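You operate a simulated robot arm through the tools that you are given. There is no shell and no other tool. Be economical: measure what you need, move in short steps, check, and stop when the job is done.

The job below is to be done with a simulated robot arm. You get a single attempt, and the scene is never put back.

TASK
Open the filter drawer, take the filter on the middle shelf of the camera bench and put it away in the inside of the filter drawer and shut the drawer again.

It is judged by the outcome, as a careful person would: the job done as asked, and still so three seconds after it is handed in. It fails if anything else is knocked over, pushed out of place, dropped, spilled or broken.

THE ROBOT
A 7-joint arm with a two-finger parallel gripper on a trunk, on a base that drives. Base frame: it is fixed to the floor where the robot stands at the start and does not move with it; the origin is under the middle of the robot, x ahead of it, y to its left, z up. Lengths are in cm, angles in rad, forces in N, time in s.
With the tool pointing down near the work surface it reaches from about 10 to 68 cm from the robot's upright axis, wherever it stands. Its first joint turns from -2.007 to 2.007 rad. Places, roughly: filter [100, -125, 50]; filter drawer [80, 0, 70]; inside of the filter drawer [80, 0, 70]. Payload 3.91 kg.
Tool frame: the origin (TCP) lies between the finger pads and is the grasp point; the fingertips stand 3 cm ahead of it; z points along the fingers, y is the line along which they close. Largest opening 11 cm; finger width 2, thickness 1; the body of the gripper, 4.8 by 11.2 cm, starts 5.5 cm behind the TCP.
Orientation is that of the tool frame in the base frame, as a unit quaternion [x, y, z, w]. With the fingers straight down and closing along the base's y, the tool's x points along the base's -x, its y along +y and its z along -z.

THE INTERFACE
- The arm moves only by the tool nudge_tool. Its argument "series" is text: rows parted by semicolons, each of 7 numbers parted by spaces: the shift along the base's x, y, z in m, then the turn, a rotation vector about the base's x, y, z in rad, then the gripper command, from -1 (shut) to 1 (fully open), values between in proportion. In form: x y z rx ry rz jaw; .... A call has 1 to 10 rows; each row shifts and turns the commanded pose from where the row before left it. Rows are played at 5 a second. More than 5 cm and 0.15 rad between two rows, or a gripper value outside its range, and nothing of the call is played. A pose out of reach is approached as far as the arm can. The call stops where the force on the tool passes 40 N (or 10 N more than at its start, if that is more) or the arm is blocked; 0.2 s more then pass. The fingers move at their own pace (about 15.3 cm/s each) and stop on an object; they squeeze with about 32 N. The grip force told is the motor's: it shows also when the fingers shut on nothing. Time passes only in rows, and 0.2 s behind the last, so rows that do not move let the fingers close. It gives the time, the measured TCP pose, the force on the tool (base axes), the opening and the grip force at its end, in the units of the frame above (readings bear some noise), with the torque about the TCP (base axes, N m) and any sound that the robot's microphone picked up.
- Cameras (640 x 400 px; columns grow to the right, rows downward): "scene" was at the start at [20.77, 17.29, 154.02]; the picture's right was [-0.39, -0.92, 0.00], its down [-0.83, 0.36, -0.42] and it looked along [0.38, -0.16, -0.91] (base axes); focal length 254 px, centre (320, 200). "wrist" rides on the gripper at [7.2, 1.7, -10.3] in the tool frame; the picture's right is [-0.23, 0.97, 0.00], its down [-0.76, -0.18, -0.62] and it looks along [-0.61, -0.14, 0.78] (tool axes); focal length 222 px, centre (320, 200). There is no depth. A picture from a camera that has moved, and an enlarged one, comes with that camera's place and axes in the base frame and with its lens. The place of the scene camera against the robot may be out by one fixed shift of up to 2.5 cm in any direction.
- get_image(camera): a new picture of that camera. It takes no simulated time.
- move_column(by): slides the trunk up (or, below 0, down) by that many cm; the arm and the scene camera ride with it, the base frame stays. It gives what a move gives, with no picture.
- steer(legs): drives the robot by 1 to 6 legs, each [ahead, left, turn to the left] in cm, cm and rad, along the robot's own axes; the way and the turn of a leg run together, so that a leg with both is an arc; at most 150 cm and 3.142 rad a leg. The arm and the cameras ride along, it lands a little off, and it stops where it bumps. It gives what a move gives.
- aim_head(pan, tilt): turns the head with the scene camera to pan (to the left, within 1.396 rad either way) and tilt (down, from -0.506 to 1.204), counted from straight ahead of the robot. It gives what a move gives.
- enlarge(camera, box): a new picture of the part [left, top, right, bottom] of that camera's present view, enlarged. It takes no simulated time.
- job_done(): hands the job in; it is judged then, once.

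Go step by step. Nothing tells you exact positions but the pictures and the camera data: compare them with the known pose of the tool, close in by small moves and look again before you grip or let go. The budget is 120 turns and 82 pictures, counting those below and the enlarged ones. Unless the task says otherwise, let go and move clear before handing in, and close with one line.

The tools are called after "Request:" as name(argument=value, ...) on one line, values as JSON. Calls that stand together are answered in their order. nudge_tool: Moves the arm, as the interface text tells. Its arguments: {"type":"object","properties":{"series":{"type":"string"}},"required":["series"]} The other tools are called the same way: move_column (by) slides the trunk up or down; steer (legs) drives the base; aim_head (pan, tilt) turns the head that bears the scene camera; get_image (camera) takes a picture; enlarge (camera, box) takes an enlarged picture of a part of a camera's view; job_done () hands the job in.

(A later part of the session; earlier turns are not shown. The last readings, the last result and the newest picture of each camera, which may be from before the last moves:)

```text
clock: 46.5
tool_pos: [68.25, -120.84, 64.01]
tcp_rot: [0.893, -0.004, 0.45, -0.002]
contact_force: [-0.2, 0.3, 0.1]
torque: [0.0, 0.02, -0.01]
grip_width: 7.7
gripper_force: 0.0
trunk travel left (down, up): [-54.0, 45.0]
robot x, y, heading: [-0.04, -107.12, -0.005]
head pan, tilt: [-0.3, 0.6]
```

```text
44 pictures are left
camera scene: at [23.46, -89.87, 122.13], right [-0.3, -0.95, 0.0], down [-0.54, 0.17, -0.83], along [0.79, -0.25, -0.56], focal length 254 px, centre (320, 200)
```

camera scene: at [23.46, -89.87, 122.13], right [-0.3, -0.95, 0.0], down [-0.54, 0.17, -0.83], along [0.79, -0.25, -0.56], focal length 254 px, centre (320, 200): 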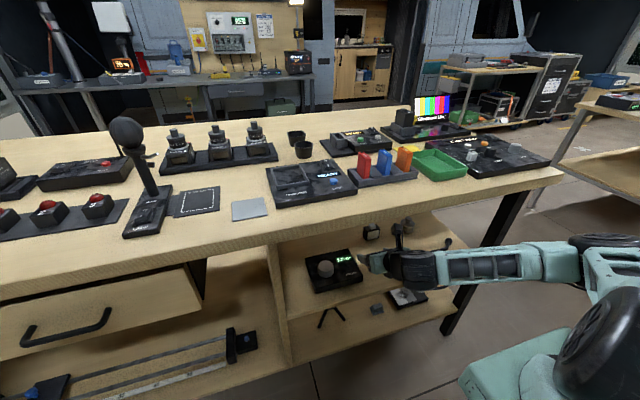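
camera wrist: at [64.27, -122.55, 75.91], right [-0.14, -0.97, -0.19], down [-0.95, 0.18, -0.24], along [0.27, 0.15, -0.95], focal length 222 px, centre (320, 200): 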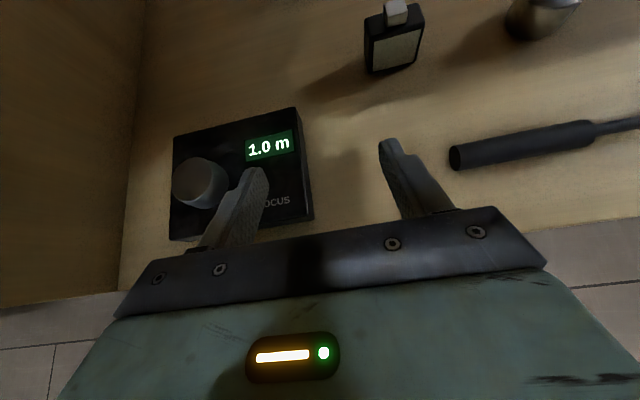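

I go over the gap between the box and the bottle at z 64 and look at the ND 4 filter from nearer.

Request:
nudge_tool(series="0.035 0.003 0.003 0 0 0 0.4;0.035 0 0 0 0 0 0.4;0.035 0 0 0 0 0 0.4;0.035 0 0 0 0 0 0.4;0.035 0 0 0 0 0 0.4;0 0 0 0 0 0 0.4")

Request:
get_image(camera="wrist")

Request:
get_image(camera="scene")

```text
clock: 47.9
tool_pos: [84.49, -120.79, 63.04]
tcp_rot: [0.896, -0.006, 0.443, -0.005]
contact_force: [0.4, 0.3, 0.4]
torque: [-0.03, 0.02, 0.01]
grip_width: 7.7
gripper_force: 0.0
trunk travel left (down, up): [-54.0, 45.0]
robot x, y, heading: [-0.67, -106.38, -0.008]
head pan, tilt: [-0.3, 0.6]
```

```text
43 pictures are left
camera wrist: at [80.59, -122.62, 75.07], right [-0.14, -0.97, -0.19], down [-0.96, 0.19, -0.22], along [0.25, 0.15, -0.96], focal length 222 px, centre (320, 200)
```

wrist: 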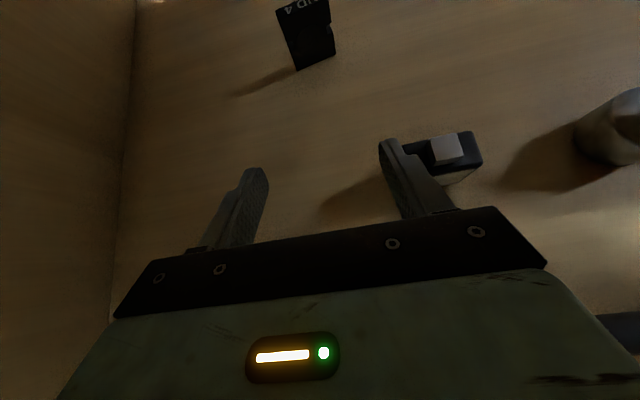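

```text
42 pictures are left
camera scene: at [22.91, -90.1, 122.07], right [-0.3, -0.95, 0.0], down [-0.54, 0.17, -0.83], along [0.79, -0.25, -0.56], focal length 254 px, centre (320, 200)
```

scene: 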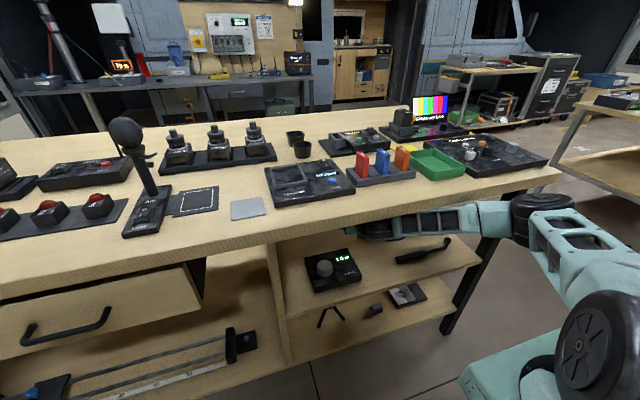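

The base was nudged slightly: the forearm, coming from the far right, is crowding the bench leg. I retract and stand farther back and left so the arm reaches in straighter and lower.

Request:
nudge_tool(series="-0.035 0 0.003 0 0 0 0.4;-0.035 0 0 0 0 0 0.4;-0.035 0 0 0 0 0 0.4;-0.035 0 0 0 0 0 0.4;-0.035 0 0 0 0 0 0.4;-0.035 0 0 0 0 0 0.4;0 0 0 0 0 0 0.4")

Request:
steer(legs=[[-25, 0, 0], [0, 22, 0]])

Request:
move_column(by=-8)

Request:
nudge_tool(series="0.02 -0.035 0.02 0 0 0 0.4;0.02 -0.035 0.02 0 0 0 0.4;0.02 -0.035 0.02 0 0 0 0.4;0.02 -0.035 0.02 0 0 0 0.4;0.02 -0.04 0 0 0 0 0.4;0.02 -0.04 0 0 0 0 0.4;0 0 0 0 0 0 0.4")

Request:
get_image(camera="scene")

```text
clock: 49.5
tool_pos: [64.92, -120.72, 64.21]
tcp_rot: [0.893, -0.003, 0.45, -0.003]
contact_force: [-0.7, 0.1, 0.1]
torque: [-0.01, 0.01, 0.02]
grip_width: 7.67
gripper_force: 0.1
trunk travel left (down, up): [-54.0, 45.0]
robot x, y, heading: [-0.26, -106.72, -0.003]
head pan, tilt: [-0.3, 0.6]
```

```text
clock: 52.6
tool_pos: [40.1, -98.58, 64.35]
tcp_rot: [0.893, -0.001, 0.451, -0.004]
contact_force: [0.3, 0.4, 1.0]
torque: [0.05, 0.01, 0.02]
grip_width: 7.72
gripper_force: 0.1
trunk travel left (down, up): [-54.0, 45.0]
robot x, y, heading: [-25.19, -85.08, 0.002]
head pan, tilt: [-0.3, 0.6]
```

```text
clock: 53.8
tool_pos: [40.07, -98.62, 56.32]
tcp_rot: [0.893, -0.001, 0.45, -0.004]
contact_force: [0.6, 0.6, 0.2]
torque: [-0.02, 0.0, -0.04]
grip_width: 7.69
gripper_force: 0.0
trunk travel left (down, up): [-46.0, 53.0]
robot x, y, heading: [-24.99, -84.68, 0.006]
head pan, tilt: [-0.3, 0.6]
```

```text
clock: 55.4
tool_pos: [51.88, -120.56, 64.08]
tcp_rot: [0.893, -0.001, 0.45, -0.004]
contact_force: [-0.2, 0.7, -0.7]
torque: [0.02, -0.03, -0.03]
grip_width: 7.69
gripper_force: 0.0
trunk travel left (down, up): [-46.0, 53.0]
robot x, y, heading: [-25.46, -85.08, 0.005]
head pan, tilt: [-0.3, 0.6]
```

```text
41 pictures are left
camera scene: at [-1.61, -68.08, 114.13], right [-0.29, -0.96, 0.0], down [-0.54, 0.17, -0.83], along [0.79, -0.24, -0.56], focal length 254 px, centre (320, 200)
```

scene: 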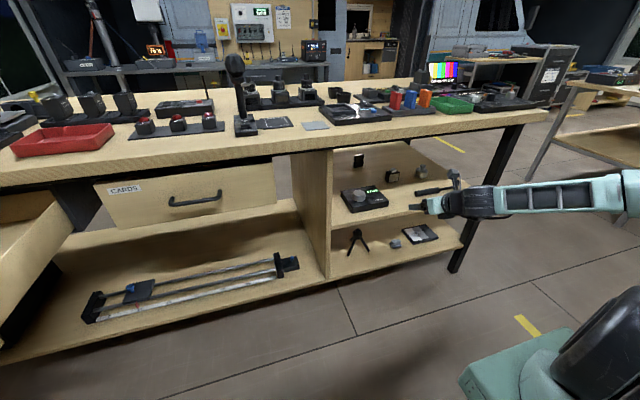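

Now the gripper is at the shelf front with the arm farther back. I extend inward over the gap.

Request:
nudge_tool(series="0.04 0.001 0 0 0 0 0.4;0.04 0 0 0 0 0 0.4;0.04 0 0 0 0 0 0.4;0.04 0 0 0 0 0 0.4;0.04 0 0 0 0 0 0.4;0.04 0 0 0 0 0 0.4;0.04 0 0 0 0 0 0.4;0.04 0 0 0 0 0 0.4;0 0 0 0 0 0 0.4")

Request:
get_image(camera="scene")

Request:
get_image(camera="wrist")

```text
clock: 57.4
tool_pos: [80.73, -119.87, 64.08]
tcp_rot: [0.893, 0.0, 0.45, -0.005]
contact_force: [-0.1, -0.2, 0.3]
torque: [-0.02, 0.04, -0.01]
grip_width: 7.71
gripper_force: 0.0
out of reach, approached as far as the arm can: row 8
trunk travel left (down, up): [-46.0, 53.0]
robot x, y, heading: [-25.16, -85.02, 0.003]
head pan, tilt: [-0.3, 0.6]
```

```text
40 pictures are left
camera scene: at [-1.63, -68.05, 114.13], right [-0.29, -0.96, 0.0], down [-0.54, 0.16, -0.83], along [0.79, -0.24, -0.56], focal length 254 px, centre (320, 200)
```

scene: 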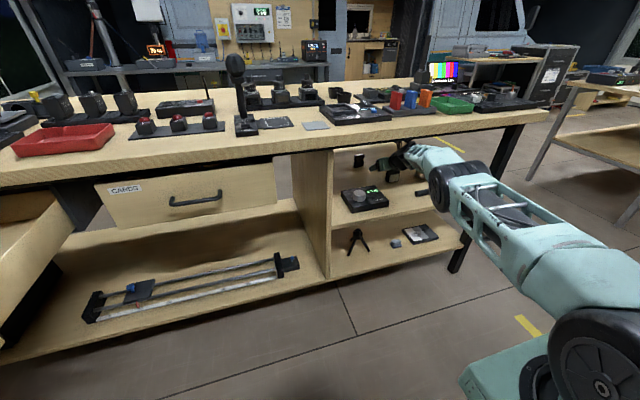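

```text
39 pictures are left
camera wrist: at [76.67, -121.67, 76.0], right [-0.13, -0.97, -0.19], down [-0.95, 0.18, -0.24], along [0.27, 0.15, -0.95], focal length 222 px, centre (320, 200)
```

wrist: 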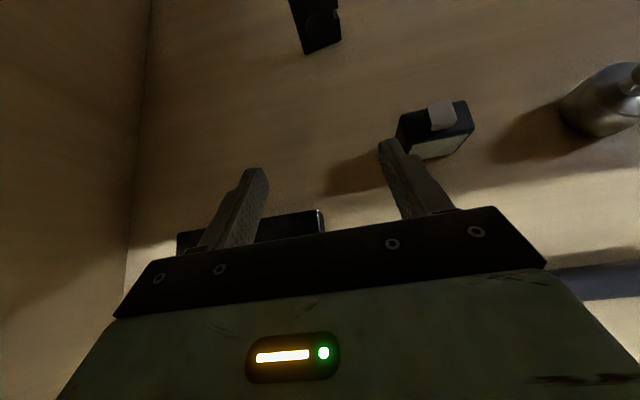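

Reach ends near x 81 from here; the filter's foot reads (104.7, -121.2) turned about 0.14 rad. I flatten the pitch to about 25°, yaw slightly to match, then drive ahead.

Request:
nudge_tool(series="0 0 0 0 -0.1 0.065 0.5;0 0 -0.01 0 -0.1 0.065 0.5;0 0 -0.01 0 0 0 0.5;0 0 0 0 0 0 0.5")

Request:
steer(legs=[[10, 0, 0]])

Request:
get_image(camera="wrist")

Request:
get_image(camera="scene")

```text
clock: 58.4
tool_pos: [80.61, -120.15, 62.15]
tcp_rot: [0.841, 0.057, 0.536, -0.034]
contact_force: [-0.1, -1.0, -0.8]
torque: [-0.05, 0.03, -0.04]
grip_width: 8.29
gripper_force: 0.0
trunk travel left (down, up): [-46.0, 53.0]
robot x, y, heading: [-25.11, -84.79, 0.003]
head pan, tilt: [-0.3, 0.6]
```

```text
clock: 59.5
tool_pos: [90.78, -120.03, 62.16]
tcp_rot: [0.842, 0.057, 0.536, -0.033]
contact_force: [1.1, 0.1, 0.2]
torque: [0.01, 0.04, 0.01]
grip_width: 8.26
gripper_force: 0.0
trunk travel left (down, up): [-46.0, 53.0]
robot x, y, heading: [-15.48, -84.83, 0.004]
head pan, tilt: [-0.3, 0.6]
```

```text
38 pictures are left
camera wrist: at [84.68, -122.42, 73.12], right [0.03, -0.98, -0.2], down [-0.9, 0.06, -0.43], along [0.43, 0.2, -0.88], focal length 222 px, centre (320, 200)
```

wrist: 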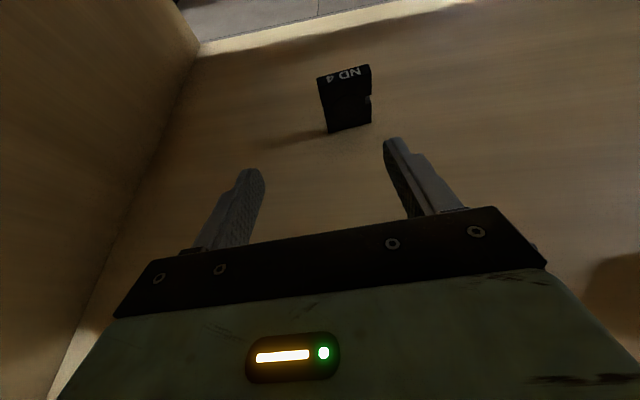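

```text
37 pictures are left
camera scene: at [8.47, -68.03, 114.13], right [-0.29, -0.96, 0.0], down [-0.54, 0.17, -0.83], along [0.79, -0.24, -0.57], focal length 254 px, centre (320, 200)
```

scene: 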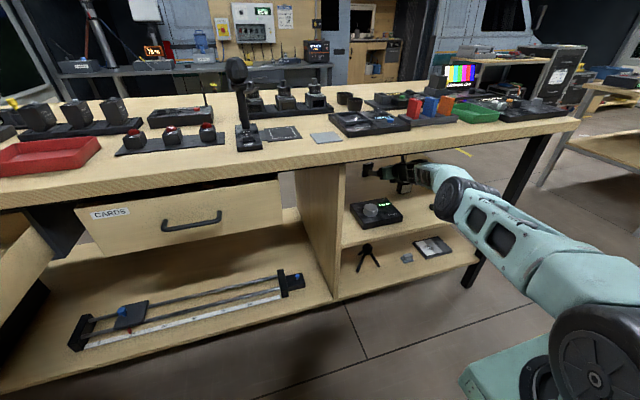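

The filter foot consistently reads (104.7, -121.1). I drive 8 cm more at this height, then check before lowering around the handle.

Request:
steer(legs=[[8, 0, 0]])

Request:
nudge_tool(series="0 -0.01 0 0 0 0 0.5;0 -0.01 -0.01 0 0 0 0.5;0 0 -0.015 0 0 0 0.5;0 0 0 0 0 0 0.5")

Request:
get_image(camera="wrist")

Request:
get_image(camera="scene")

```text
clock: 60.6
tool_pos: [98.73, -120.05, 62.16]
tcp_rot: [0.842, 0.058, 0.536, -0.034]
contact_force: [1.2, -0.4, 0.1]
torque: [-0.01, -0.01, 0.02]
grip_width: 8.26
gripper_force: 0.2
trunk travel left (down, up): [-46.0, 53.0]
robot x, y, heading: [-7.47, -85.25, 0.002]
head pan, tilt: [-0.3, 0.6]
```

```text
clock: 61.6
tool_pos: [98.41, -120.08, 61.07]
tcp_rot: [0.842, 0.058, 0.535, -0.034]
contact_force: [-0.1, -0.3, -0.1]
torque: [-0.03, 0.02, -0.01]
grip_width: 8.25
gripper_force: 0.1
out of reach, approached as far as the arm can: row 1, 2, 3
trunk travel left (down, up): [-46.0, 53.0]
robot x, y, heading: [-7.6, -85.2, 0.002]
head pan, tilt: [-0.3, 0.6]
```

```text
36 pictures are left
camera wrist: at [92.31, -122.56, 71.98], right [0.04, -0.98, -0.2], down [-0.9, 0.06, -0.43], along [0.43, 0.2, -0.88], focal length 222 px, centre (320, 200)
```

wrist: 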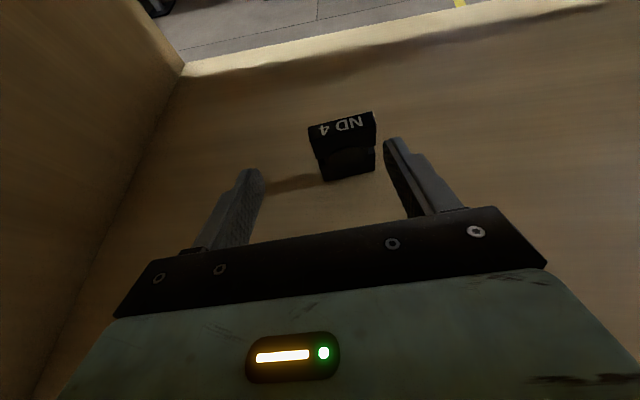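

```text
35 pictures are left
camera scene: at [16.42, -67.99, 114.13], right [-0.29, -0.96, 0.0], down [-0.54, 0.16, -0.83], along [0.79, -0.24, -0.56], focal length 254 px, centre (320, 200)
```

scene: 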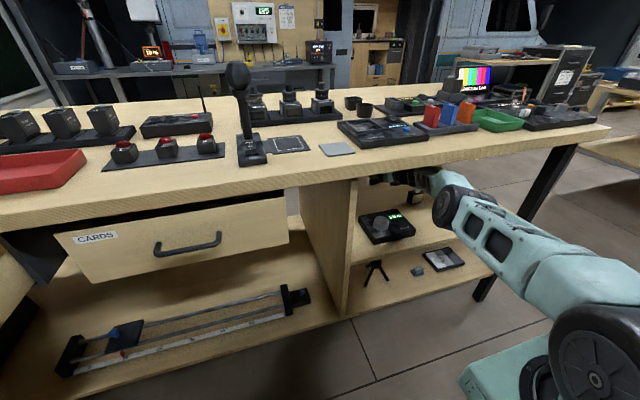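

The arm is at full stretch, so I shift the base 1.5 cm right, then 6 cm ahead so the fingers straddle the filter from above its handle.

Request:
steer(legs=[[0, -1.5, 0], [3, 0, 0]])

Request:
nudge_tool(series="0 0 -0.01 0 0 0 0.5;0 0 -0.01 0 0 0 0.5;0 0 0 0 0 0 0.5")

Request:
get_image(camera="wrist")

```text
clock: 62.8
tool_pos: [101.44, -121.58, 61.03]
tcp_rot: [0.842, 0.057, 0.536, -0.033]
contact_force: [0.4, 0.1, 0.3]
torque: [-0.03, 0.0, -0.05]
grip_width: 8.27
gripper_force: 0.1
trunk travel left (down, up): [-46.0, 53.0]
robot x, y, heading: [-4.11, -86.51, 0.007]
head pan, tilt: [-0.3, 0.6]
```

```text
clock: 63.6
tool_pos: [101.38, -121.04, 60.17]
tcp_rot: [0.842, 0.058, 0.535, -0.034]
contact_force: [-0.6, -0.4, -0.4]
torque: [0.0, 0.02, 0.02]
grip_width: 8.24
gripper_force: 0.1
out of reach, approached as far as the arm can: row 1, 2
trunk travel left (down, up): [-46.0, 53.0]
robot x, y, heading: [-4.42, -86.5, 0.006]
head pan, tilt: [-0.3, 0.6]
```

```text
34 pictures are left
camera wrist: at [95.26, -123.3, 71.02], right [0.04, -0.98, -0.2], down [-0.9, 0.05, -0.43], along [0.43, 0.2, -0.88], focal length 222 px, centre (320, 200)
```

wrist: 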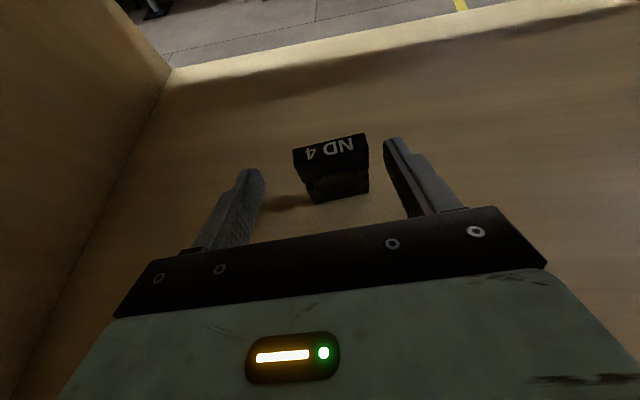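

The filter is centred between the fingers. I lower by the trunk to handle height and drive the last 4 cm.

Request:
move_column(by=-2.6)

Request:
steer(legs=[[4, 0, 0]])

Request:
get_image(camera="wrist")

```text
clock: 64.3
tool_pos: [101.24, -120.81, 57.45]
tcp_rot: [0.841, 0.058, 0.536, -0.034]
contact_force: [-0.1, 0.5, 0.6]
torque: [0.0, -0.02, 0.0]
grip_width: 8.24
gripper_force: 0.1
trunk travel left (down, up): [-43.4, 55.6]
robot x, y, heading: [-4.38, -86.61, 0.002]
head pan, tilt: [-0.3, 0.6]
```

```text
clock: 65.2
tool_pos: [105.3, -120.85, 57.39]
tcp_rot: [0.842, 0.058, 0.535, -0.033]
contact_force: [0.6, -0.5, 0.6]
torque: [-0.01, 0.01, 0.01]
grip_width: 8.25
gripper_force: 0.1
trunk travel left (down, up): [-43.4, 55.6]
robot x, y, heading: [-0.7, -86.44, 0.01]
head pan, tilt: [-0.3, 0.6]
```

```text
33 pictures are left
camera wrist: at [99.2, -123.32, 68.4], right [0.04, -0.98, -0.2], down [-0.9, 0.06, -0.43], along [0.43, 0.2, -0.88], focal length 222 px, centre (320, 200)
```

wrist: 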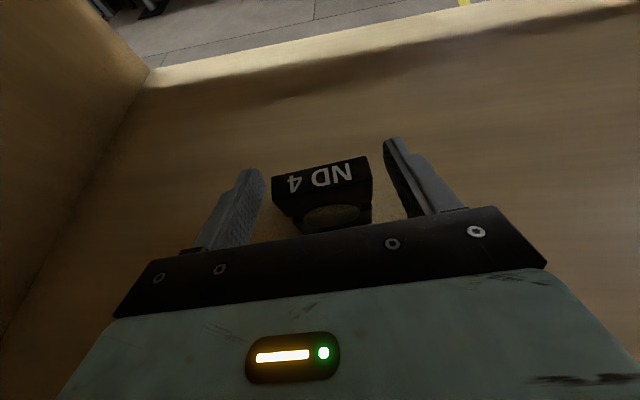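

The handle sits between the fingers at the TCP. I close the grip.

Request:
nudge_tool(series="0 0 0 0 0 0 0.1;0 0 0 0 0 0 -0.2;0 0 0 0 0 0 -1;0 0 0 0 0 0 -1;0 0 0 0 0 0 -1")

Request:
get_image(camera="wrist")

```text
clock: 66.4
tool_pos: [105.28, -120.9, 57.49]
tcp_rot: [0.842, 0.057, 0.536, -0.033]
contact_force: [-0.2, -1.5, 1.3]
torque: [0.03, 0.02, -0.01]
grip_width: 5.32
gripper_force: 32.3
trunk travel left (down, up): [-43.4, 55.6]
robot x, y, heading: [-0.68, -86.38, 0.007]
head pan, tilt: [-0.3, 0.6]
```

```text
32 pictures are left
camera wrist: at [99.2, -123.33, 68.43], right [0.04, -0.98, -0.2], down [-0.9, 0.06, -0.43], along [0.43, 0.2, -0.88], focal length 222 px, centre (320, 200)
```

wrist: 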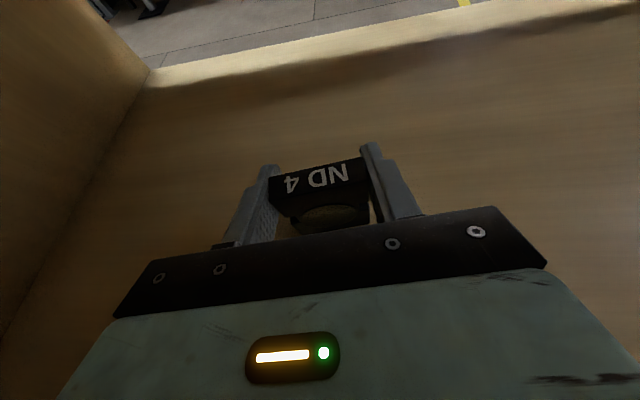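

The filter is held by its handle (5.3 cm). I lift with the trunk and back straight out.

Request:
move_column(by=6)

Request:
get_image(camera="wrist")

Request:
steer(legs=[[-50, 0, 0]])

Request:
get_image(camera="scene")

```text
clock: 67.3
tool_pos: [103.02, -120.34, 56.95]
tcp_rot: [0.859, 0.049, 0.508, -0.045]
contact_force: [0.4, -0.2, -1.8]
torque: [0.01, 0.05, 0.03]
grip_width: 5.36
gripper_force: 32.0
trunk travel left (down, up): [-48.8, 50.2]
robot x, y, heading: [-0.39, -86.47, 0.007]
head pan, tilt: [-0.3, 0.6]
stopped: the force on the tool passed its limit at 47 N (the readings are from after the stop); the commanded pose is now the measured one
```

```text
31 pictures are left
camera wrist: at [97.63, -122.98, 68.25], right [0.02, -0.97, -0.23], down [-0.93, 0.07, -0.37], along [0.37, 0.22, -0.9], focal length 222 px, centre (320, 200)
```

wrist: 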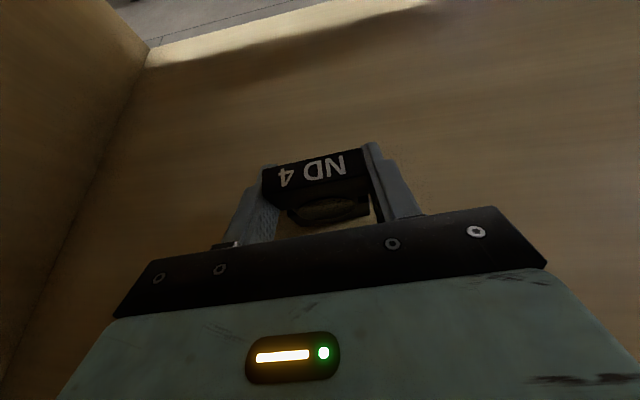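

```text
clock: 70.3
tool_pos: [52.79, -120.97, 57.33]
tcp_rot: [0.857, 0.047, 0.512, -0.042]
contact_force: [-0.1, -0.7, 0.0]
torque: [0.0, -0.01, 0.01]
grip_width: 1.58
gripper_force: 32.2
trunk travel left (down, up): [-48.8, 50.2]
robot x, y, heading: [-50.54, -86.48, -0.002]
head pan, tilt: [-0.3, 0.6]
```

```text
30 pictures are left
camera scene: at [-26.83, -69.61, 116.97], right [-0.3, -0.95, 0.0], down [-0.54, 0.17, -0.82], along [0.79, -0.25, -0.57], focal length 254 px, centre (320, 200)
```

scene: 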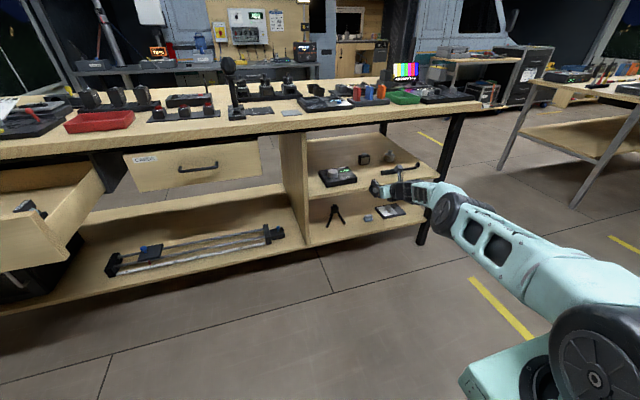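

Something went wrong: the arm met the bench while lifting and the jaw now reads 1.6 cm, so the filter has slipped. I look closely before any other move.

Request:
get_image(camera="wrist")

Request:
enlarge(camera="scene", box=[290, 125, 450, 235])

```text
29 pictures are left
camera wrist: at [47.35, -123.61, 68.56], right [0.01, -0.97, -0.22], down [-0.93, 0.07, -0.37], along [0.38, 0.21, -0.9], focal length 222 px, centre (320, 200)
```

wrist: 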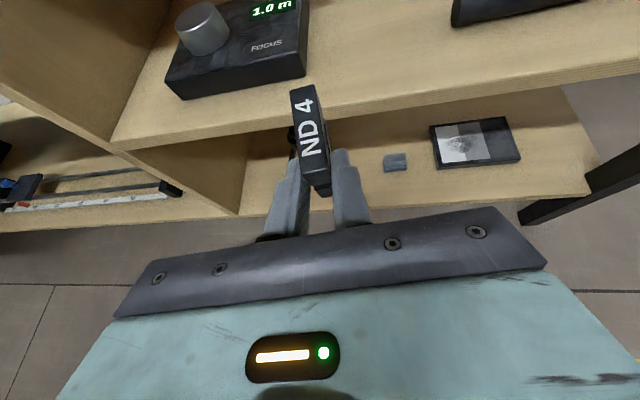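

```text
3.64 times, centred on (370, 180) of scene
camera zoom: at [-26.83, -69.61, 116.97], right [-0.3, -0.95, 0.0], down [-0.54, 0.17, -0.82], along [0.79, -0.25, -0.57], focal length 924 px, centre (138, 273)
```

zoom: 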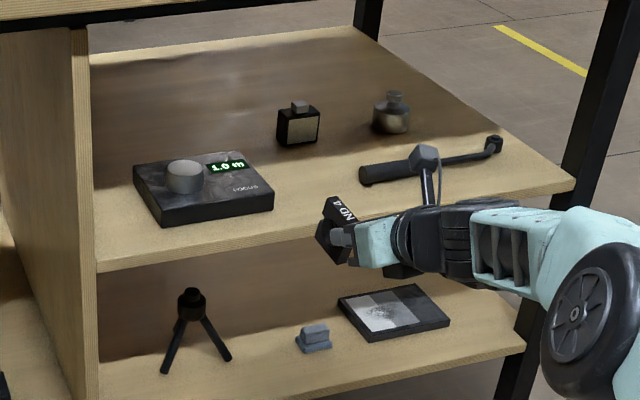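

By luck everything else still stands, and the filter is still held, now turned so it is pinched by its thickness with the handle tilted up at the front. I draw clear of the bench and raise it to inspect the hold.

Request:
steer(legs=[[-10, 0, 0]])

Request:
move_column(by=30)

Request:
nudge_tool(series="-0.03 0 0 0 0.1 0 -1;-0.03 0 0 0 0.1 0 -1;-0.03 0 0 0 0.1 0 -1;-0.03 0 0 0 0.1 0 -1;-0.03 0 0 0 0.1 0 -1;-0.03 0 0 0 0.1 0 -1;0 0 0 0 0 0 -1")

Request:
get_image(camera="wrist")

Request:
get_image(camera="scene")

```text
clock: 71.4
tool_pos: [42.65, -121.16, 57.37]
tcp_rot: [0.856, 0.045, 0.513, -0.041]
contact_force: [0.2, 0.3, 0.2]
torque: [0.01, 0.02, 0.0]
grip_width: 1.54
gripper_force: 32.4
trunk travel left (down, up): [-48.8, 50.2]
robot x, y, heading: [-60.79, -86.37, -0.004]
head pan, tilt: [-0.3, 0.6]
```

```text
clock: 74.4
tool_pos: [42.57, -121.15, 87.32]
tcp_rot: [0.856, 0.046, 0.513, -0.042]
contact_force: [0.4, -0.2, -1.2]
torque: [0.0, 0.04, 0.0]
grip_width: 1.59
gripper_force: 31.6
trunk travel left (down, up): [-78.8, 20.2]
robot x, y, heading: [-60.2, -86.38, -0.004]
head pan, tilt: [-0.3, 0.6]
```

```text
clock: 76.0
tool_pos: [24.68, -121.11, 87.29]
tcp_rot: [0.97, 0.031, 0.236, -0.054]
contact_force: [-0.1, -0.1, -0.8]
torque: [0.02, -0.03, -0.01]
grip_width: 1.56
gripper_force: 32.2
trunk travel left (down, up): [-78.8, 20.2]
robot x, y, heading: [-60.82, -86.41, -0.001]
head pan, tilt: [-0.3, 0.6]
```

```text
27 pictures are left
camera wrist: at [26.51, -123.79, 99.62], right [-0.12, -0.97, -0.19], down [-0.97, 0.07, 0.22], along [-0.2, 0.21, -0.96], focal length 222 px, centre (320, 200)
```

wrist: 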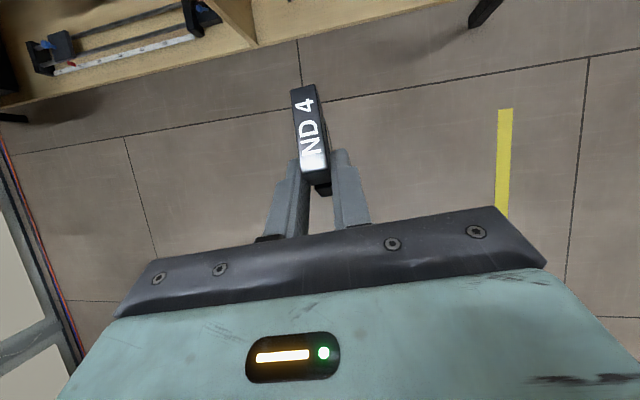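

```text
26 pictures are left
camera scene: at [-36.92, -69.62, 146.97], right [-0.3, -0.95, 0.0], down [-0.54, 0.17, -0.82], along [0.79, -0.25, -0.57], focal length 254 px, centre (320, 200)
```

scene: 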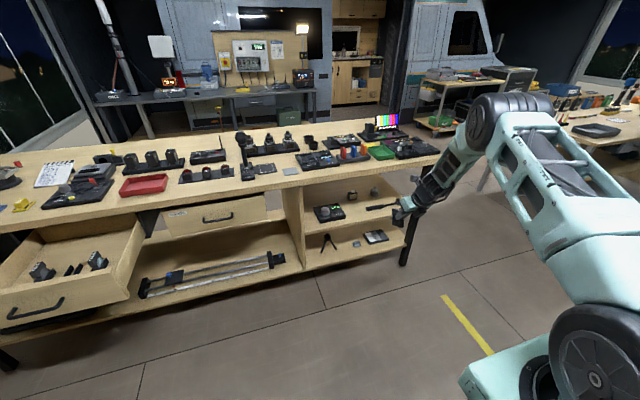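

Request:
enlarge(camera="scene", box=[360, 165, 460, 235])

Request:
enlarge(camera="wrist", box=[240, 70, 400, 250])

```text
5.71 times, centred on (410, 200) of scene
camera zoom: at [-36.92, -69.62, 146.97], right [-0.3, -0.95, 0.0], down [-0.54, 0.17, -0.82], along [0.79, -0.25, -0.57], focal length 1452 px, centre (-194, 200)
```

zoom: 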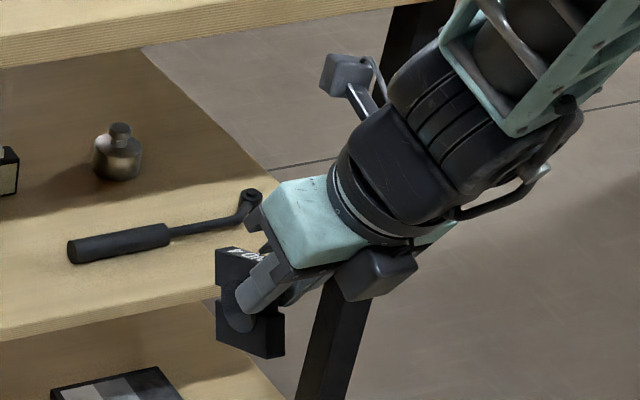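

```text
2.22 times, centred on (320, 160) of wrist
camera zoom: at [26.51, -123.79, 99.62], right [-0.12, -0.97, -0.19], down [-0.97, 0.07, 0.22], along [-0.2, 0.21, -0.96], focal length 494 px, centre (320, 289)
```

zoom: 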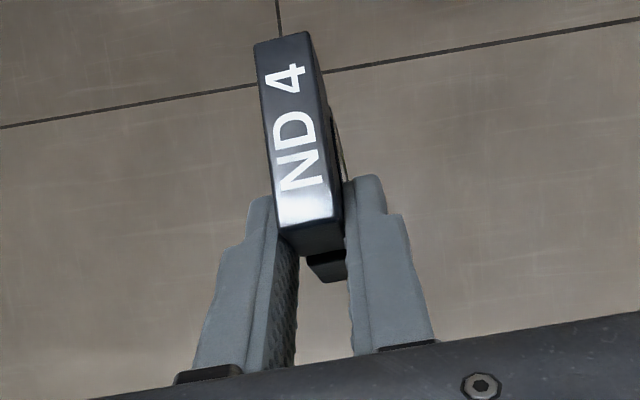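

The filter is pinched firmly near the rear of its handle; both views say it leans about 22° nose-down, so pitching the tool back up by 0.38 rad makes it upright. I do that, take out the yaw, draw back, and drive over in front of the drawer.

Request:
nudge_tool(series="-0.03 0 0 0 -0.1 -0.03 -1;-0.03 0 0 0 -0.1 -0.03 -1;-0.03 0 0 0 -0.1 -0.03 -1;-0.03 0 0 0 -0.08 -0.03 -1;0 0 0 0 0 0 -1")

Request:
move_column(by=4)

Request:
steer(legs=[[0, 119, 0]])

Request:
aim_head(pan=-0.45, tilt=0.75)

Request:
get_image(camera="scene")

Request:
get_image(camera="wrist")

```text
clock: 77.2
tool_pos: [12.69, -121.29, 87.42]
tcp_rot: [0.908, -0.016, 0.418, -0.032]
contact_force: [0.8, 0.0, 0.2]
torque: [0.04, 0.03, -0.02]
grip_width: 1.54
gripper_force: 31.7
trunk travel left (down, up): [-78.8, 20.2]
robot x, y, heading: [-60.7, -86.59, -0.008]
head pan, tilt: [-0.3, 0.6]
```

```text
clock: 78.0
tool_pos: [12.65, -121.03, 91.24]
tcp_rot: [0.908, -0.017, 0.417, -0.032]
contact_force: [0.2, 0.0, -1.2]
torque: [0.0, -0.02, 0.03]
grip_width: 1.53
gripper_force: 32.1
trunk travel left (down, up): [-82.8, 16.2]
robot x, y, heading: [-60.88, -86.59, -0.0]
head pan, tilt: [-0.3, 0.6]
```

```text
clock: 80.5
tool_pos: [14.38, -94.38, 91.38]
tcp_rot: [0.908, -0.002, 0.417, -0.038]
contact_force: [-0.4, 0.3, -0.4]
torque: [0.02, 0.02, 0.03]
grip_width: 1.54
gripper_force: 31.5
trunk travel left (down, up): [-82.8, 16.2]
robot x, y, heading: [-60.08, -62.07, 0.034]
head pan, tilt: [-0.3, 0.6]
stopped in leg 1: the robot was blocked; the commanded pose is now the measured one
```

```text
clock: 81.2
tool_pos: [14.34, -94.28, 91.36]
tcp_rot: [0.908, -0.001, 0.417, -0.039]
contact_force: [-0.7, 0.0, -0.2]
torque: [-0.02, 0.02, -0.02]
grip_width: 1.52
gripper_force: 31.5
trunk travel left (down, up): [-82.8, 16.2]
robot x, y, heading: [-60.08, -62.63, 0.03]
head pan, tilt: [-0.45, 0.75]
```

```text
23 pictures are left
camera scene: at [-37.87, -45.61, 149.69], right [-0.41, -0.91, 0.0], down [-0.62, 0.28, -0.73], along [0.67, -0.3, -0.68], focal length 254 px, centre (320, 200)
```

scene: 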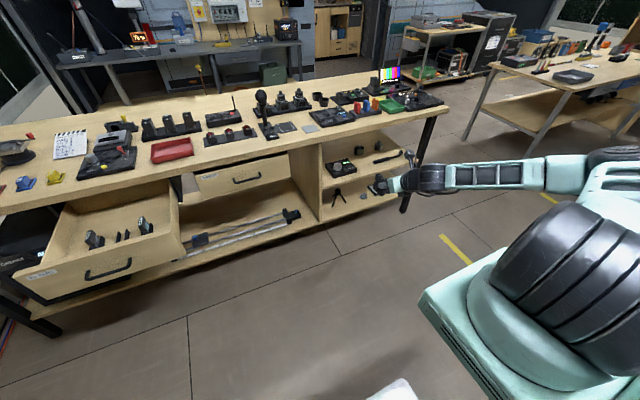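

```text
22 pictures are left
camera wrist: at [11.28, -97.03, 103.38], right [-0.12, -0.96, -0.24], down [-0.97, 0.16, -0.16], along [0.19, 0.22, -0.96], focal length 222 px, centre (320, 200)
```

wrist: 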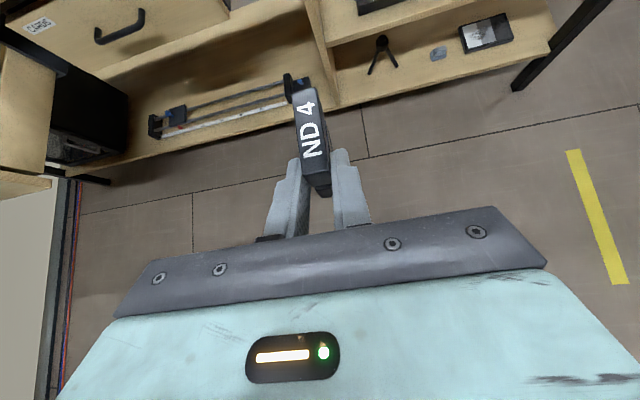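

The base bumped something at its rear left, outside the path used before. I ease off, go ahead 13 cm with the heading corrected, and then go left; the filter's foot passes above the drawer.

Request:
steer(legs=[[0, -3, 0], [13, 0, -0.03], [0, 40, 0]])

Request:
aim_head(pan=0.3, tilt=0.75)

Request:
get_image(camera="scene")

```text
clock: 85.0
tool_pos: [26.85, -59.75, 91.32]
tcp_rot: [0.908, -0.015, 0.417, -0.032]
contact_force: [-0.2, 0.0, -1.3]
torque: [0.01, 0.0, -0.01]
grip_width: 1.54
gripper_force: 32.2
trunk travel left (down, up): [-82.8, 16.2]
robot x, y, heading: [-46.82, -25.1, 0.003]
head pan, tilt: [-0.45, 0.75]
```

```text
clock: 86.1
tool_pos: [26.73, -59.62, 91.28]
tcp_rot: [0.908, -0.014, 0.418, -0.032]
contact_force: [-0.1, -0.8, -1.5]
torque: [0.02, 0.02, 0.02]
grip_width: 1.56
gripper_force: 32.1
trunk travel left (down, up): [-82.8, 16.2]
robot x, y, heading: [-46.6, -25.59, 0.005]
head pan, tilt: [0.3, 0.75]
```

```text
21 pictures are left
camera scene: at [-23.63, -3.22, 149.69], right [0.3, -0.95, 0.0], down [-0.65, -0.2, -0.73], along [0.7, 0.22, -0.68], focal length 254 px, centre (320, 200)
```

scene: 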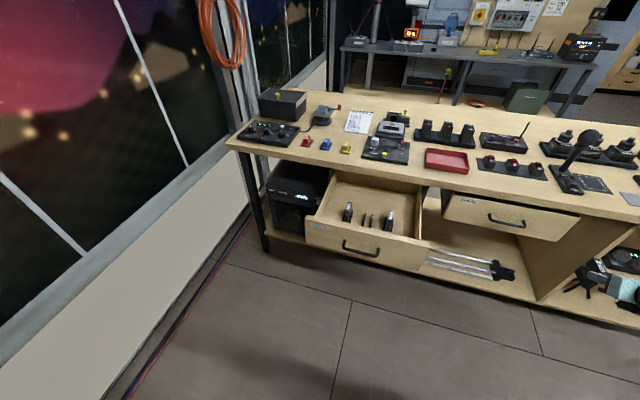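

The way to the drawer is clear. I go left to bring the filter in front of the empty slot.

Request:
steer(legs=[[0, 58, 0]])

Request:
aim_head(pan=-0.35, tilt=0.9)

Request:
get_image(camera="scene")

Request:
get_image(camera="wrist")

```text
clock: 89.3
tool_pos: [26.76, -1.38, 91.24]
tcp_rot: [0.908, -0.011, 0.418, -0.034]
contact_force: [-0.3, -0.4, -0.8]
torque: [-0.02, 0.04, 0.0]
grip_width: 1.54
gripper_force: 32.3
trunk travel left (down, up): [-82.8, 16.2]
robot x, y, heading: [-47.02, 32.04, 0.016]
head pan, tilt: [0.3, 0.75]
```

```text
clock: 90.4
tool_pos: [26.66, -1.36, 91.33]
tcp_rot: [0.908, -0.01, 0.418, -0.034]
contact_force: [0.3, 0.8, -0.3]
torque: [0.03, 0.01, 0.02]
grip_width: 1.53
gripper_force: 32.1
trunk travel left (down, up): [-82.8, 16.2]
robot x, y, heading: [-47.24, 32.05, 0.012]
head pan, tilt: [-0.351, 0.901]
```

```text
20 pictures are left
camera scene: at [-24.96, 49.49, 148.5], right [-0.33, -0.94, 0.0], down [-0.74, 0.26, -0.62], along [0.59, -0.21, -0.78], focal length 254 px, centre (320, 200)
```

scene: 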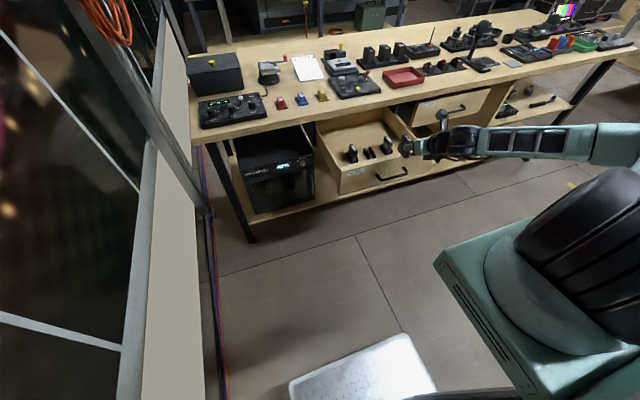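

```text
19 pictures are left
camera wrist: at [23.53, -3.94, 103.38], right [-0.14, -0.96, -0.24], down [-0.97, 0.18, -0.16], along [0.2, 0.21, -0.96], focal length 222 px, centre (320, 200)
```

wrist: 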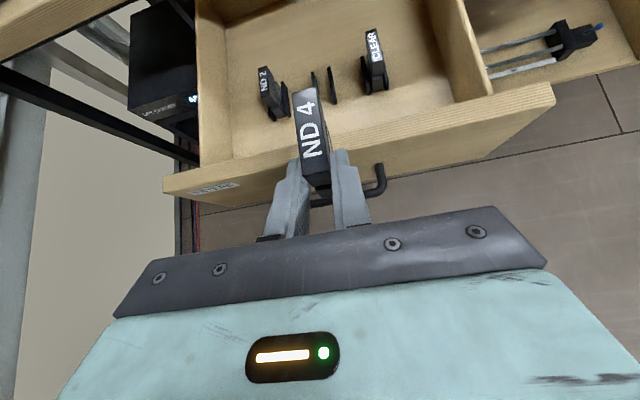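

The held filter's label runs the same way as those in the drawer. I enlarge for precise measuring of the slot.

Request:
enlarge(camera="wrist", box=[230, 10, 430, 210])

Request:
enlarge(camera="scene", box=[310, 100, 450, 200])

```text
2.00 times, centred on (330, 110) of wrist
camera zoom: at [23.53, -3.94, 103.38], right [-0.14, -0.96, -0.24], down [-0.97, 0.18, -0.16], along [0.2, 0.21, -0.96], focal length 444 px, centre (300, 380)
```

zoom: 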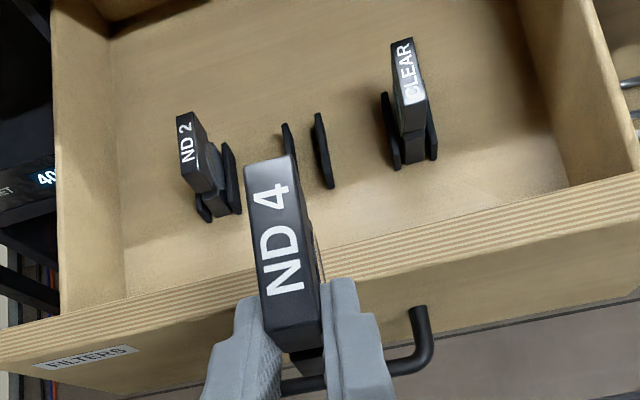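

```text
4.00 times, centred on (380, 150) of scene
camera zoom: at [-24.96, 49.49, 148.5], right [-0.33, -0.94, 0.0], down [-0.74, 0.26, -0.62], along [0.59, -0.21, -0.78], focal length 1017 px, centre (80, 400)
```

zoom: 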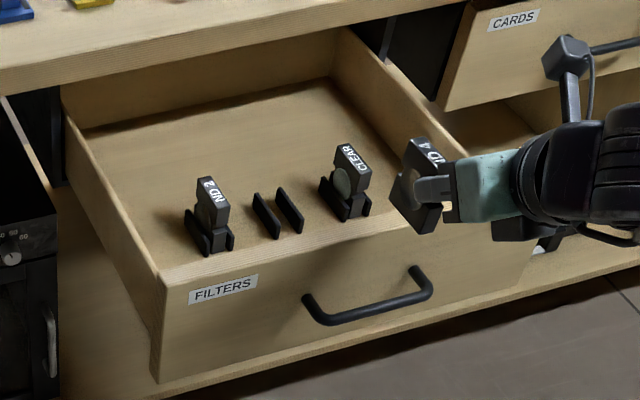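

The tool has a 4° roll, which I take out now, then check the held filter's uprightness at high magnification.

Request:
nudge_tool(series="0 0 0 -0.07 0 0 -1;0 0 0 0 0 0 -1")

Request:
enlarge(camera="scene", box=[380, 124, 444, 166])

```text
clock: 91.0
tool_pos: [26.66, -1.47, 91.2]
tcp_rot: [0.908, 0.004, 0.418, -0.002]
contact_force: [0.0, 0.4, 0.4]
torque: [-0.02, 0.02, -0.01]
grip_width: 1.53
gripper_force: 31.5
trunk travel left (down, up): [-82.8, 16.2]
robot x, y, heading: [-47.01, 32.32, 0.009]
head pan, tilt: [-0.351, 0.901]
```

```text
9.52 times, centred on (412, 145) of scene
camera zoom: at [-24.96, 49.48, 148.5], right [-0.33, -0.94, 0.0], down [-0.74, 0.26, -0.62], along [0.59, -0.21, -0.78], focal length 2420 px, centre (-556, 724)
```

zoom: 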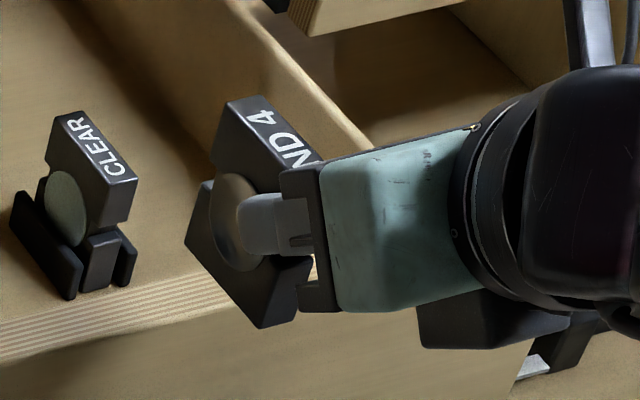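

The held filter is upright within a degree or two, with centre at TCP + 3.6 cm in x and foot about 6 cm below the TCP. I move over the drawer, still high, to triangulate the slot from a second place.

Request:
nudge_tool(series="0.03 0.006 0 0 0 0 -1;0.03 0.006 0 0 0 0 -1;0.03 0 0 0 0 0 -1;0.03 0 0 0 0 0 -1;0 0 0 0 0 0 -1")

Request:
enlarge(camera="wrist", box=[200, 50, 440, 250])

```text
clock: 92.2
tool_pos: [38.75, -0.07, 91.27]
tcp_rot: [0.908, 0.004, 0.418, -0.003]
contact_force: [0.5, -0.1, 0.1]
torque: [-0.02, 0.01, 0.0]
grip_width: 1.53
gripper_force: 31.8
trunk travel left (down, up): [-82.8, 16.2]
robot x, y, heading: [-46.92, 32.17, 0.014]
head pan, tilt: [-0.351, 0.901]
```

```text
2.00 times, centred on (320, 150) of wrist
camera zoom: at [35.59, -1.8, 103.53], right [-0.14, -0.97, -0.17], down [-0.97, 0.17, -0.17], along [0.2, 0.14, -0.97], focal length 444 px, centre (320, 300)
```

zoom: 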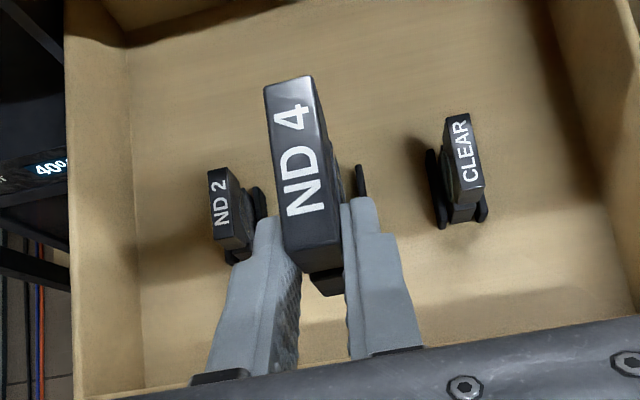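

The slot centre works out at (49.8, -0.15) and the neighbours' tops at z 75.1. I position the filter over the slot and lower most of the way with the trunk.

Request:
nudge_tool(series="0.04 -0.001 0 0 0 0 -1;0.036 0 0 0 0 0 -1;0 0 0 0 0 0 -1")

Request:
move_column(by=-10)

Request:
get_image(camera="wrist")

Request:
enlarge(camera="scene", box=[320, 90, 440, 200])

```text
clock: 93.0
tool_pos: [46.3, -0.11, 91.28]
tcp_rot: [0.909, 0.004, 0.418, -0.002]
contact_force: [0.0, 0.0, -0.6]
torque: [-0.03, 0.01, 0.0]
grip_width: 1.55
gripper_force: 31.7
trunk travel left (down, up): [-82.8, 16.2]
robot x, y, heading: [-47.29, 32.27, 0.012]
head pan, tilt: [-0.351, 0.901]
```

```text
clock: 94.3
tool_pos: [46.34, -0.18, 81.26]
tcp_rot: [0.908, 0.004, 0.418, -0.002]
contact_force: [0.4, -0.5, -0.5]
torque: [0.02, 0.01, 0.01]
grip_width: 1.55
gripper_force: 32.4
trunk travel left (down, up): [-72.8, 26.2]
robot x, y, heading: [-46.91, 31.85, 0.01]
head pan, tilt: [-0.351, 0.901]
```

```text
14 pictures are left
camera wrist: at [43.13, -1.84, 93.48], right [-0.14, -0.97, -0.17], down [-0.97, 0.17, -0.17], along [0.2, 0.14, -0.97], focal length 222 px, centre (320, 200)
```

wrist: 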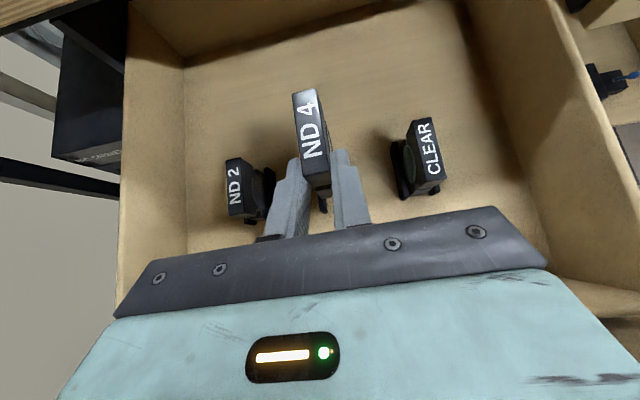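

```text
3.64 times, centred on (380, 145) of scene
camera zoom: at [-24.95, 49.48, 138.5], right [-0.33, -0.94, 0.0], down [-0.74, 0.26, -0.62], along [0.59, -0.21, -0.78], focal length 924 px, centre (102, 400)
```

zoom: 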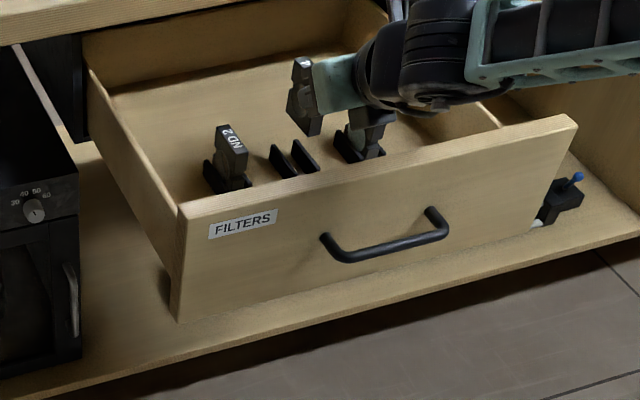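

Everything lines up (filter at 49.3, -0.17 against slot 49.45, -0.13). I lower 3.5 cm to just at the plates and look.

Request:
move_column(by=-3.5)

Request:
enlarge(camera="scene", box=[350, 90, 420, 150])

```text
clock: 95.1
tool_pos: [46.3, -0.18, 77.67]
tcp_rot: [0.908, 0.005, 0.418, -0.003]
contact_force: [-0.2, 0.4, -0.9]
torque: [0.01, 0.06, -0.01]
grip_width: 1.54
gripper_force: 31.7
trunk travel left (down, up): [-69.3, 29.7]
robot x, y, heading: [-47.21, 32.07, 0.014]
head pan, tilt: [-0.351, 0.901]
```

```text
6.67 times, centred on (385, 120) of scene
camera zoom: at [-24.95, 49.48, 134.99], right [-0.33, -0.94, 0.0], down [-0.74, 0.26, -0.62], along [0.59, -0.21, -0.78], focal length 1694 px, centre (-113, 733)
```

zoom: 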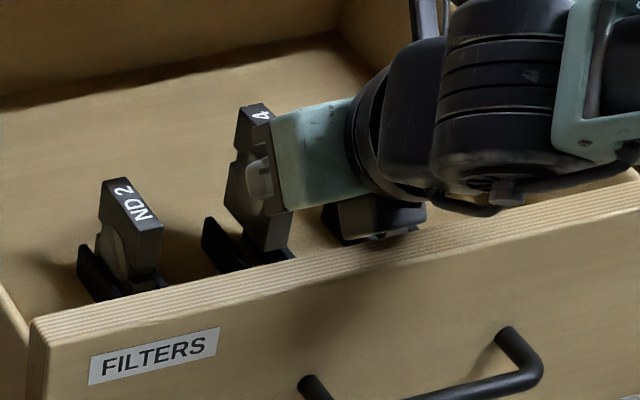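

The filter's foot is entering between the plates with no contact force. I lower on in small steps, watching the force.

Request:
move_column(by=-1.6)

Request:
move_column(by=-1)

Request:
enlarge(camera="scene", box=[350, 80, 420, 140])

```text
clock: 95.7
tool_pos: [46.25, -0.22, 76.07]
tcp_rot: [0.909, 0.004, 0.417, -0.002]
contact_force: [-0.5, -1.0, -1.0]
torque: [-0.04, 0.01, 0.01]
grip_width: 1.56
gripper_force: 31.4
trunk travel left (down, up): [-67.7, 31.3]
robot x, y, heading: [-46.72, 31.75, 0.006]
head pan, tilt: [-0.351, 0.901]
```

```text
clock: 96.3
tool_pos: [46.4, -0.21, 75.58]
tcp_rot: [0.907, 0.004, 0.421, -0.002]
contact_force: [11.7, -1.8, 28.6]
torque: [0.07, 4.01, 0.15]
grip_width: 1.57
gripper_force: 32.0
trunk travel left (down, up): [-66.7, 32.3]
robot x, y, heading: [-47.04, 32.1, 0.011]
head pan, tilt: [-0.351, 0.901]
```

```text
6.67 times, centred on (385, 110) of scene
camera zoom: at [-25.03, 49.53, 132.45], right [-0.33, -0.94, 0.0], down [-0.74, 0.26, -0.62], along [0.59, -0.21, -0.78], focal length 1694 px, centre (-113, 800)
```

zoom: 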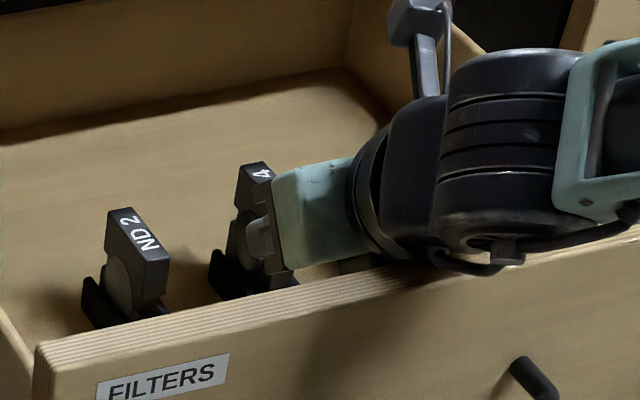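

The contact at 28 N with torque shows the wrist's underside touching the drawer's front panel about 1 cm before the filter is fully seated. I lift slightly and pitch the tool 0.1 rad steeper to clear the panel, then lower the rest gently.

Request:
nudge_tool(series="0 0 0.01 0 0 0 -1;0.003 0 0 0 0.05 0 -1;0.003 0 0 0 0.05 0 -1;0 0 0 0 0 0 -1")

Request:
nudge_tool(series="0 0 -0.003 0 0 0 -1;0 0 -0.003 0 0 0 -1;0 0 0 0 0 0 -1")

```text
clock: 97.3
tool_pos: [46.96, -0.27, 76.08]
tcp_rot: [0.928, 0.004, 0.372, -0.003]
contact_force: [0.2, 0.0, -0.7]
torque: [0.02, 0.0, 0.03]
grip_width: 1.55
gripper_force: 31.5
trunk travel left (down, up): [-66.7, 32.3]
robot x, y, heading: [-46.88, 32.51, 0.009]
head pan, tilt: [-0.351, 0.901]
```

```text
clock: 98.1
tool_pos: [46.97, -0.15, 75.62]
tcp_rot: [0.929, 0.003, 0.371, -0.002]
contact_force: [-1.0, -0.3, -0.7]
torque: [0.05, -0.01, -0.01]
grip_width: 1.57
gripper_force: 32.2
trunk travel left (down, up): [-66.7, 32.3]
robot x, y, heading: [-46.79, 32.05, 0.01]
head pan, tilt: [-0.351, 0.901]
```

Free again at z 75.6. I lower on in millimetre steps.

Request:
nudge_tool(series="0 0 -0.003 0 0 0 -1;0 0 -0.002 0 0 0 -1;0 0 0 0 0 0 -1")

Request:
nudge_tool(series="0 0 -0.002 0 0 0 -1;0 0 -0.002 0 0 0 -1;0 0 0 0 0 0 -1")

```text
clock: 98.9
tool_pos: [46.93, -0.28, 75.41]
tcp_rot: [0.927, 0.005, 0.374, -0.003]
contact_force: [1.3, 1.8, 17.1]
torque: [0.14, -0.97, 0.1]
grip_width: 1.56
gripper_force: 31.6
trunk travel left (down, up): [-66.7, 32.3]
robot x, y, heading: [-47.19, 32.39, 0.012]
head pan, tilt: [-0.351, 0.901]
```

```text
clock: 99.7
tool_pos: [46.94, -0.3, 74.83]
tcp_rot: [0.928, 0.003, 0.372, -0.001]
contact_force: [-1.3, -0.8, 19.0]
torque: [0.0, -1.1, -0.02]
grip_width: 1.55
gripper_force: 32.0
trunk travel left (down, up): [-66.7, 32.3]
robot x, y, heading: [-46.75, 32.24, 0.011]
head pan, tilt: [-0.351, 0.901]
```

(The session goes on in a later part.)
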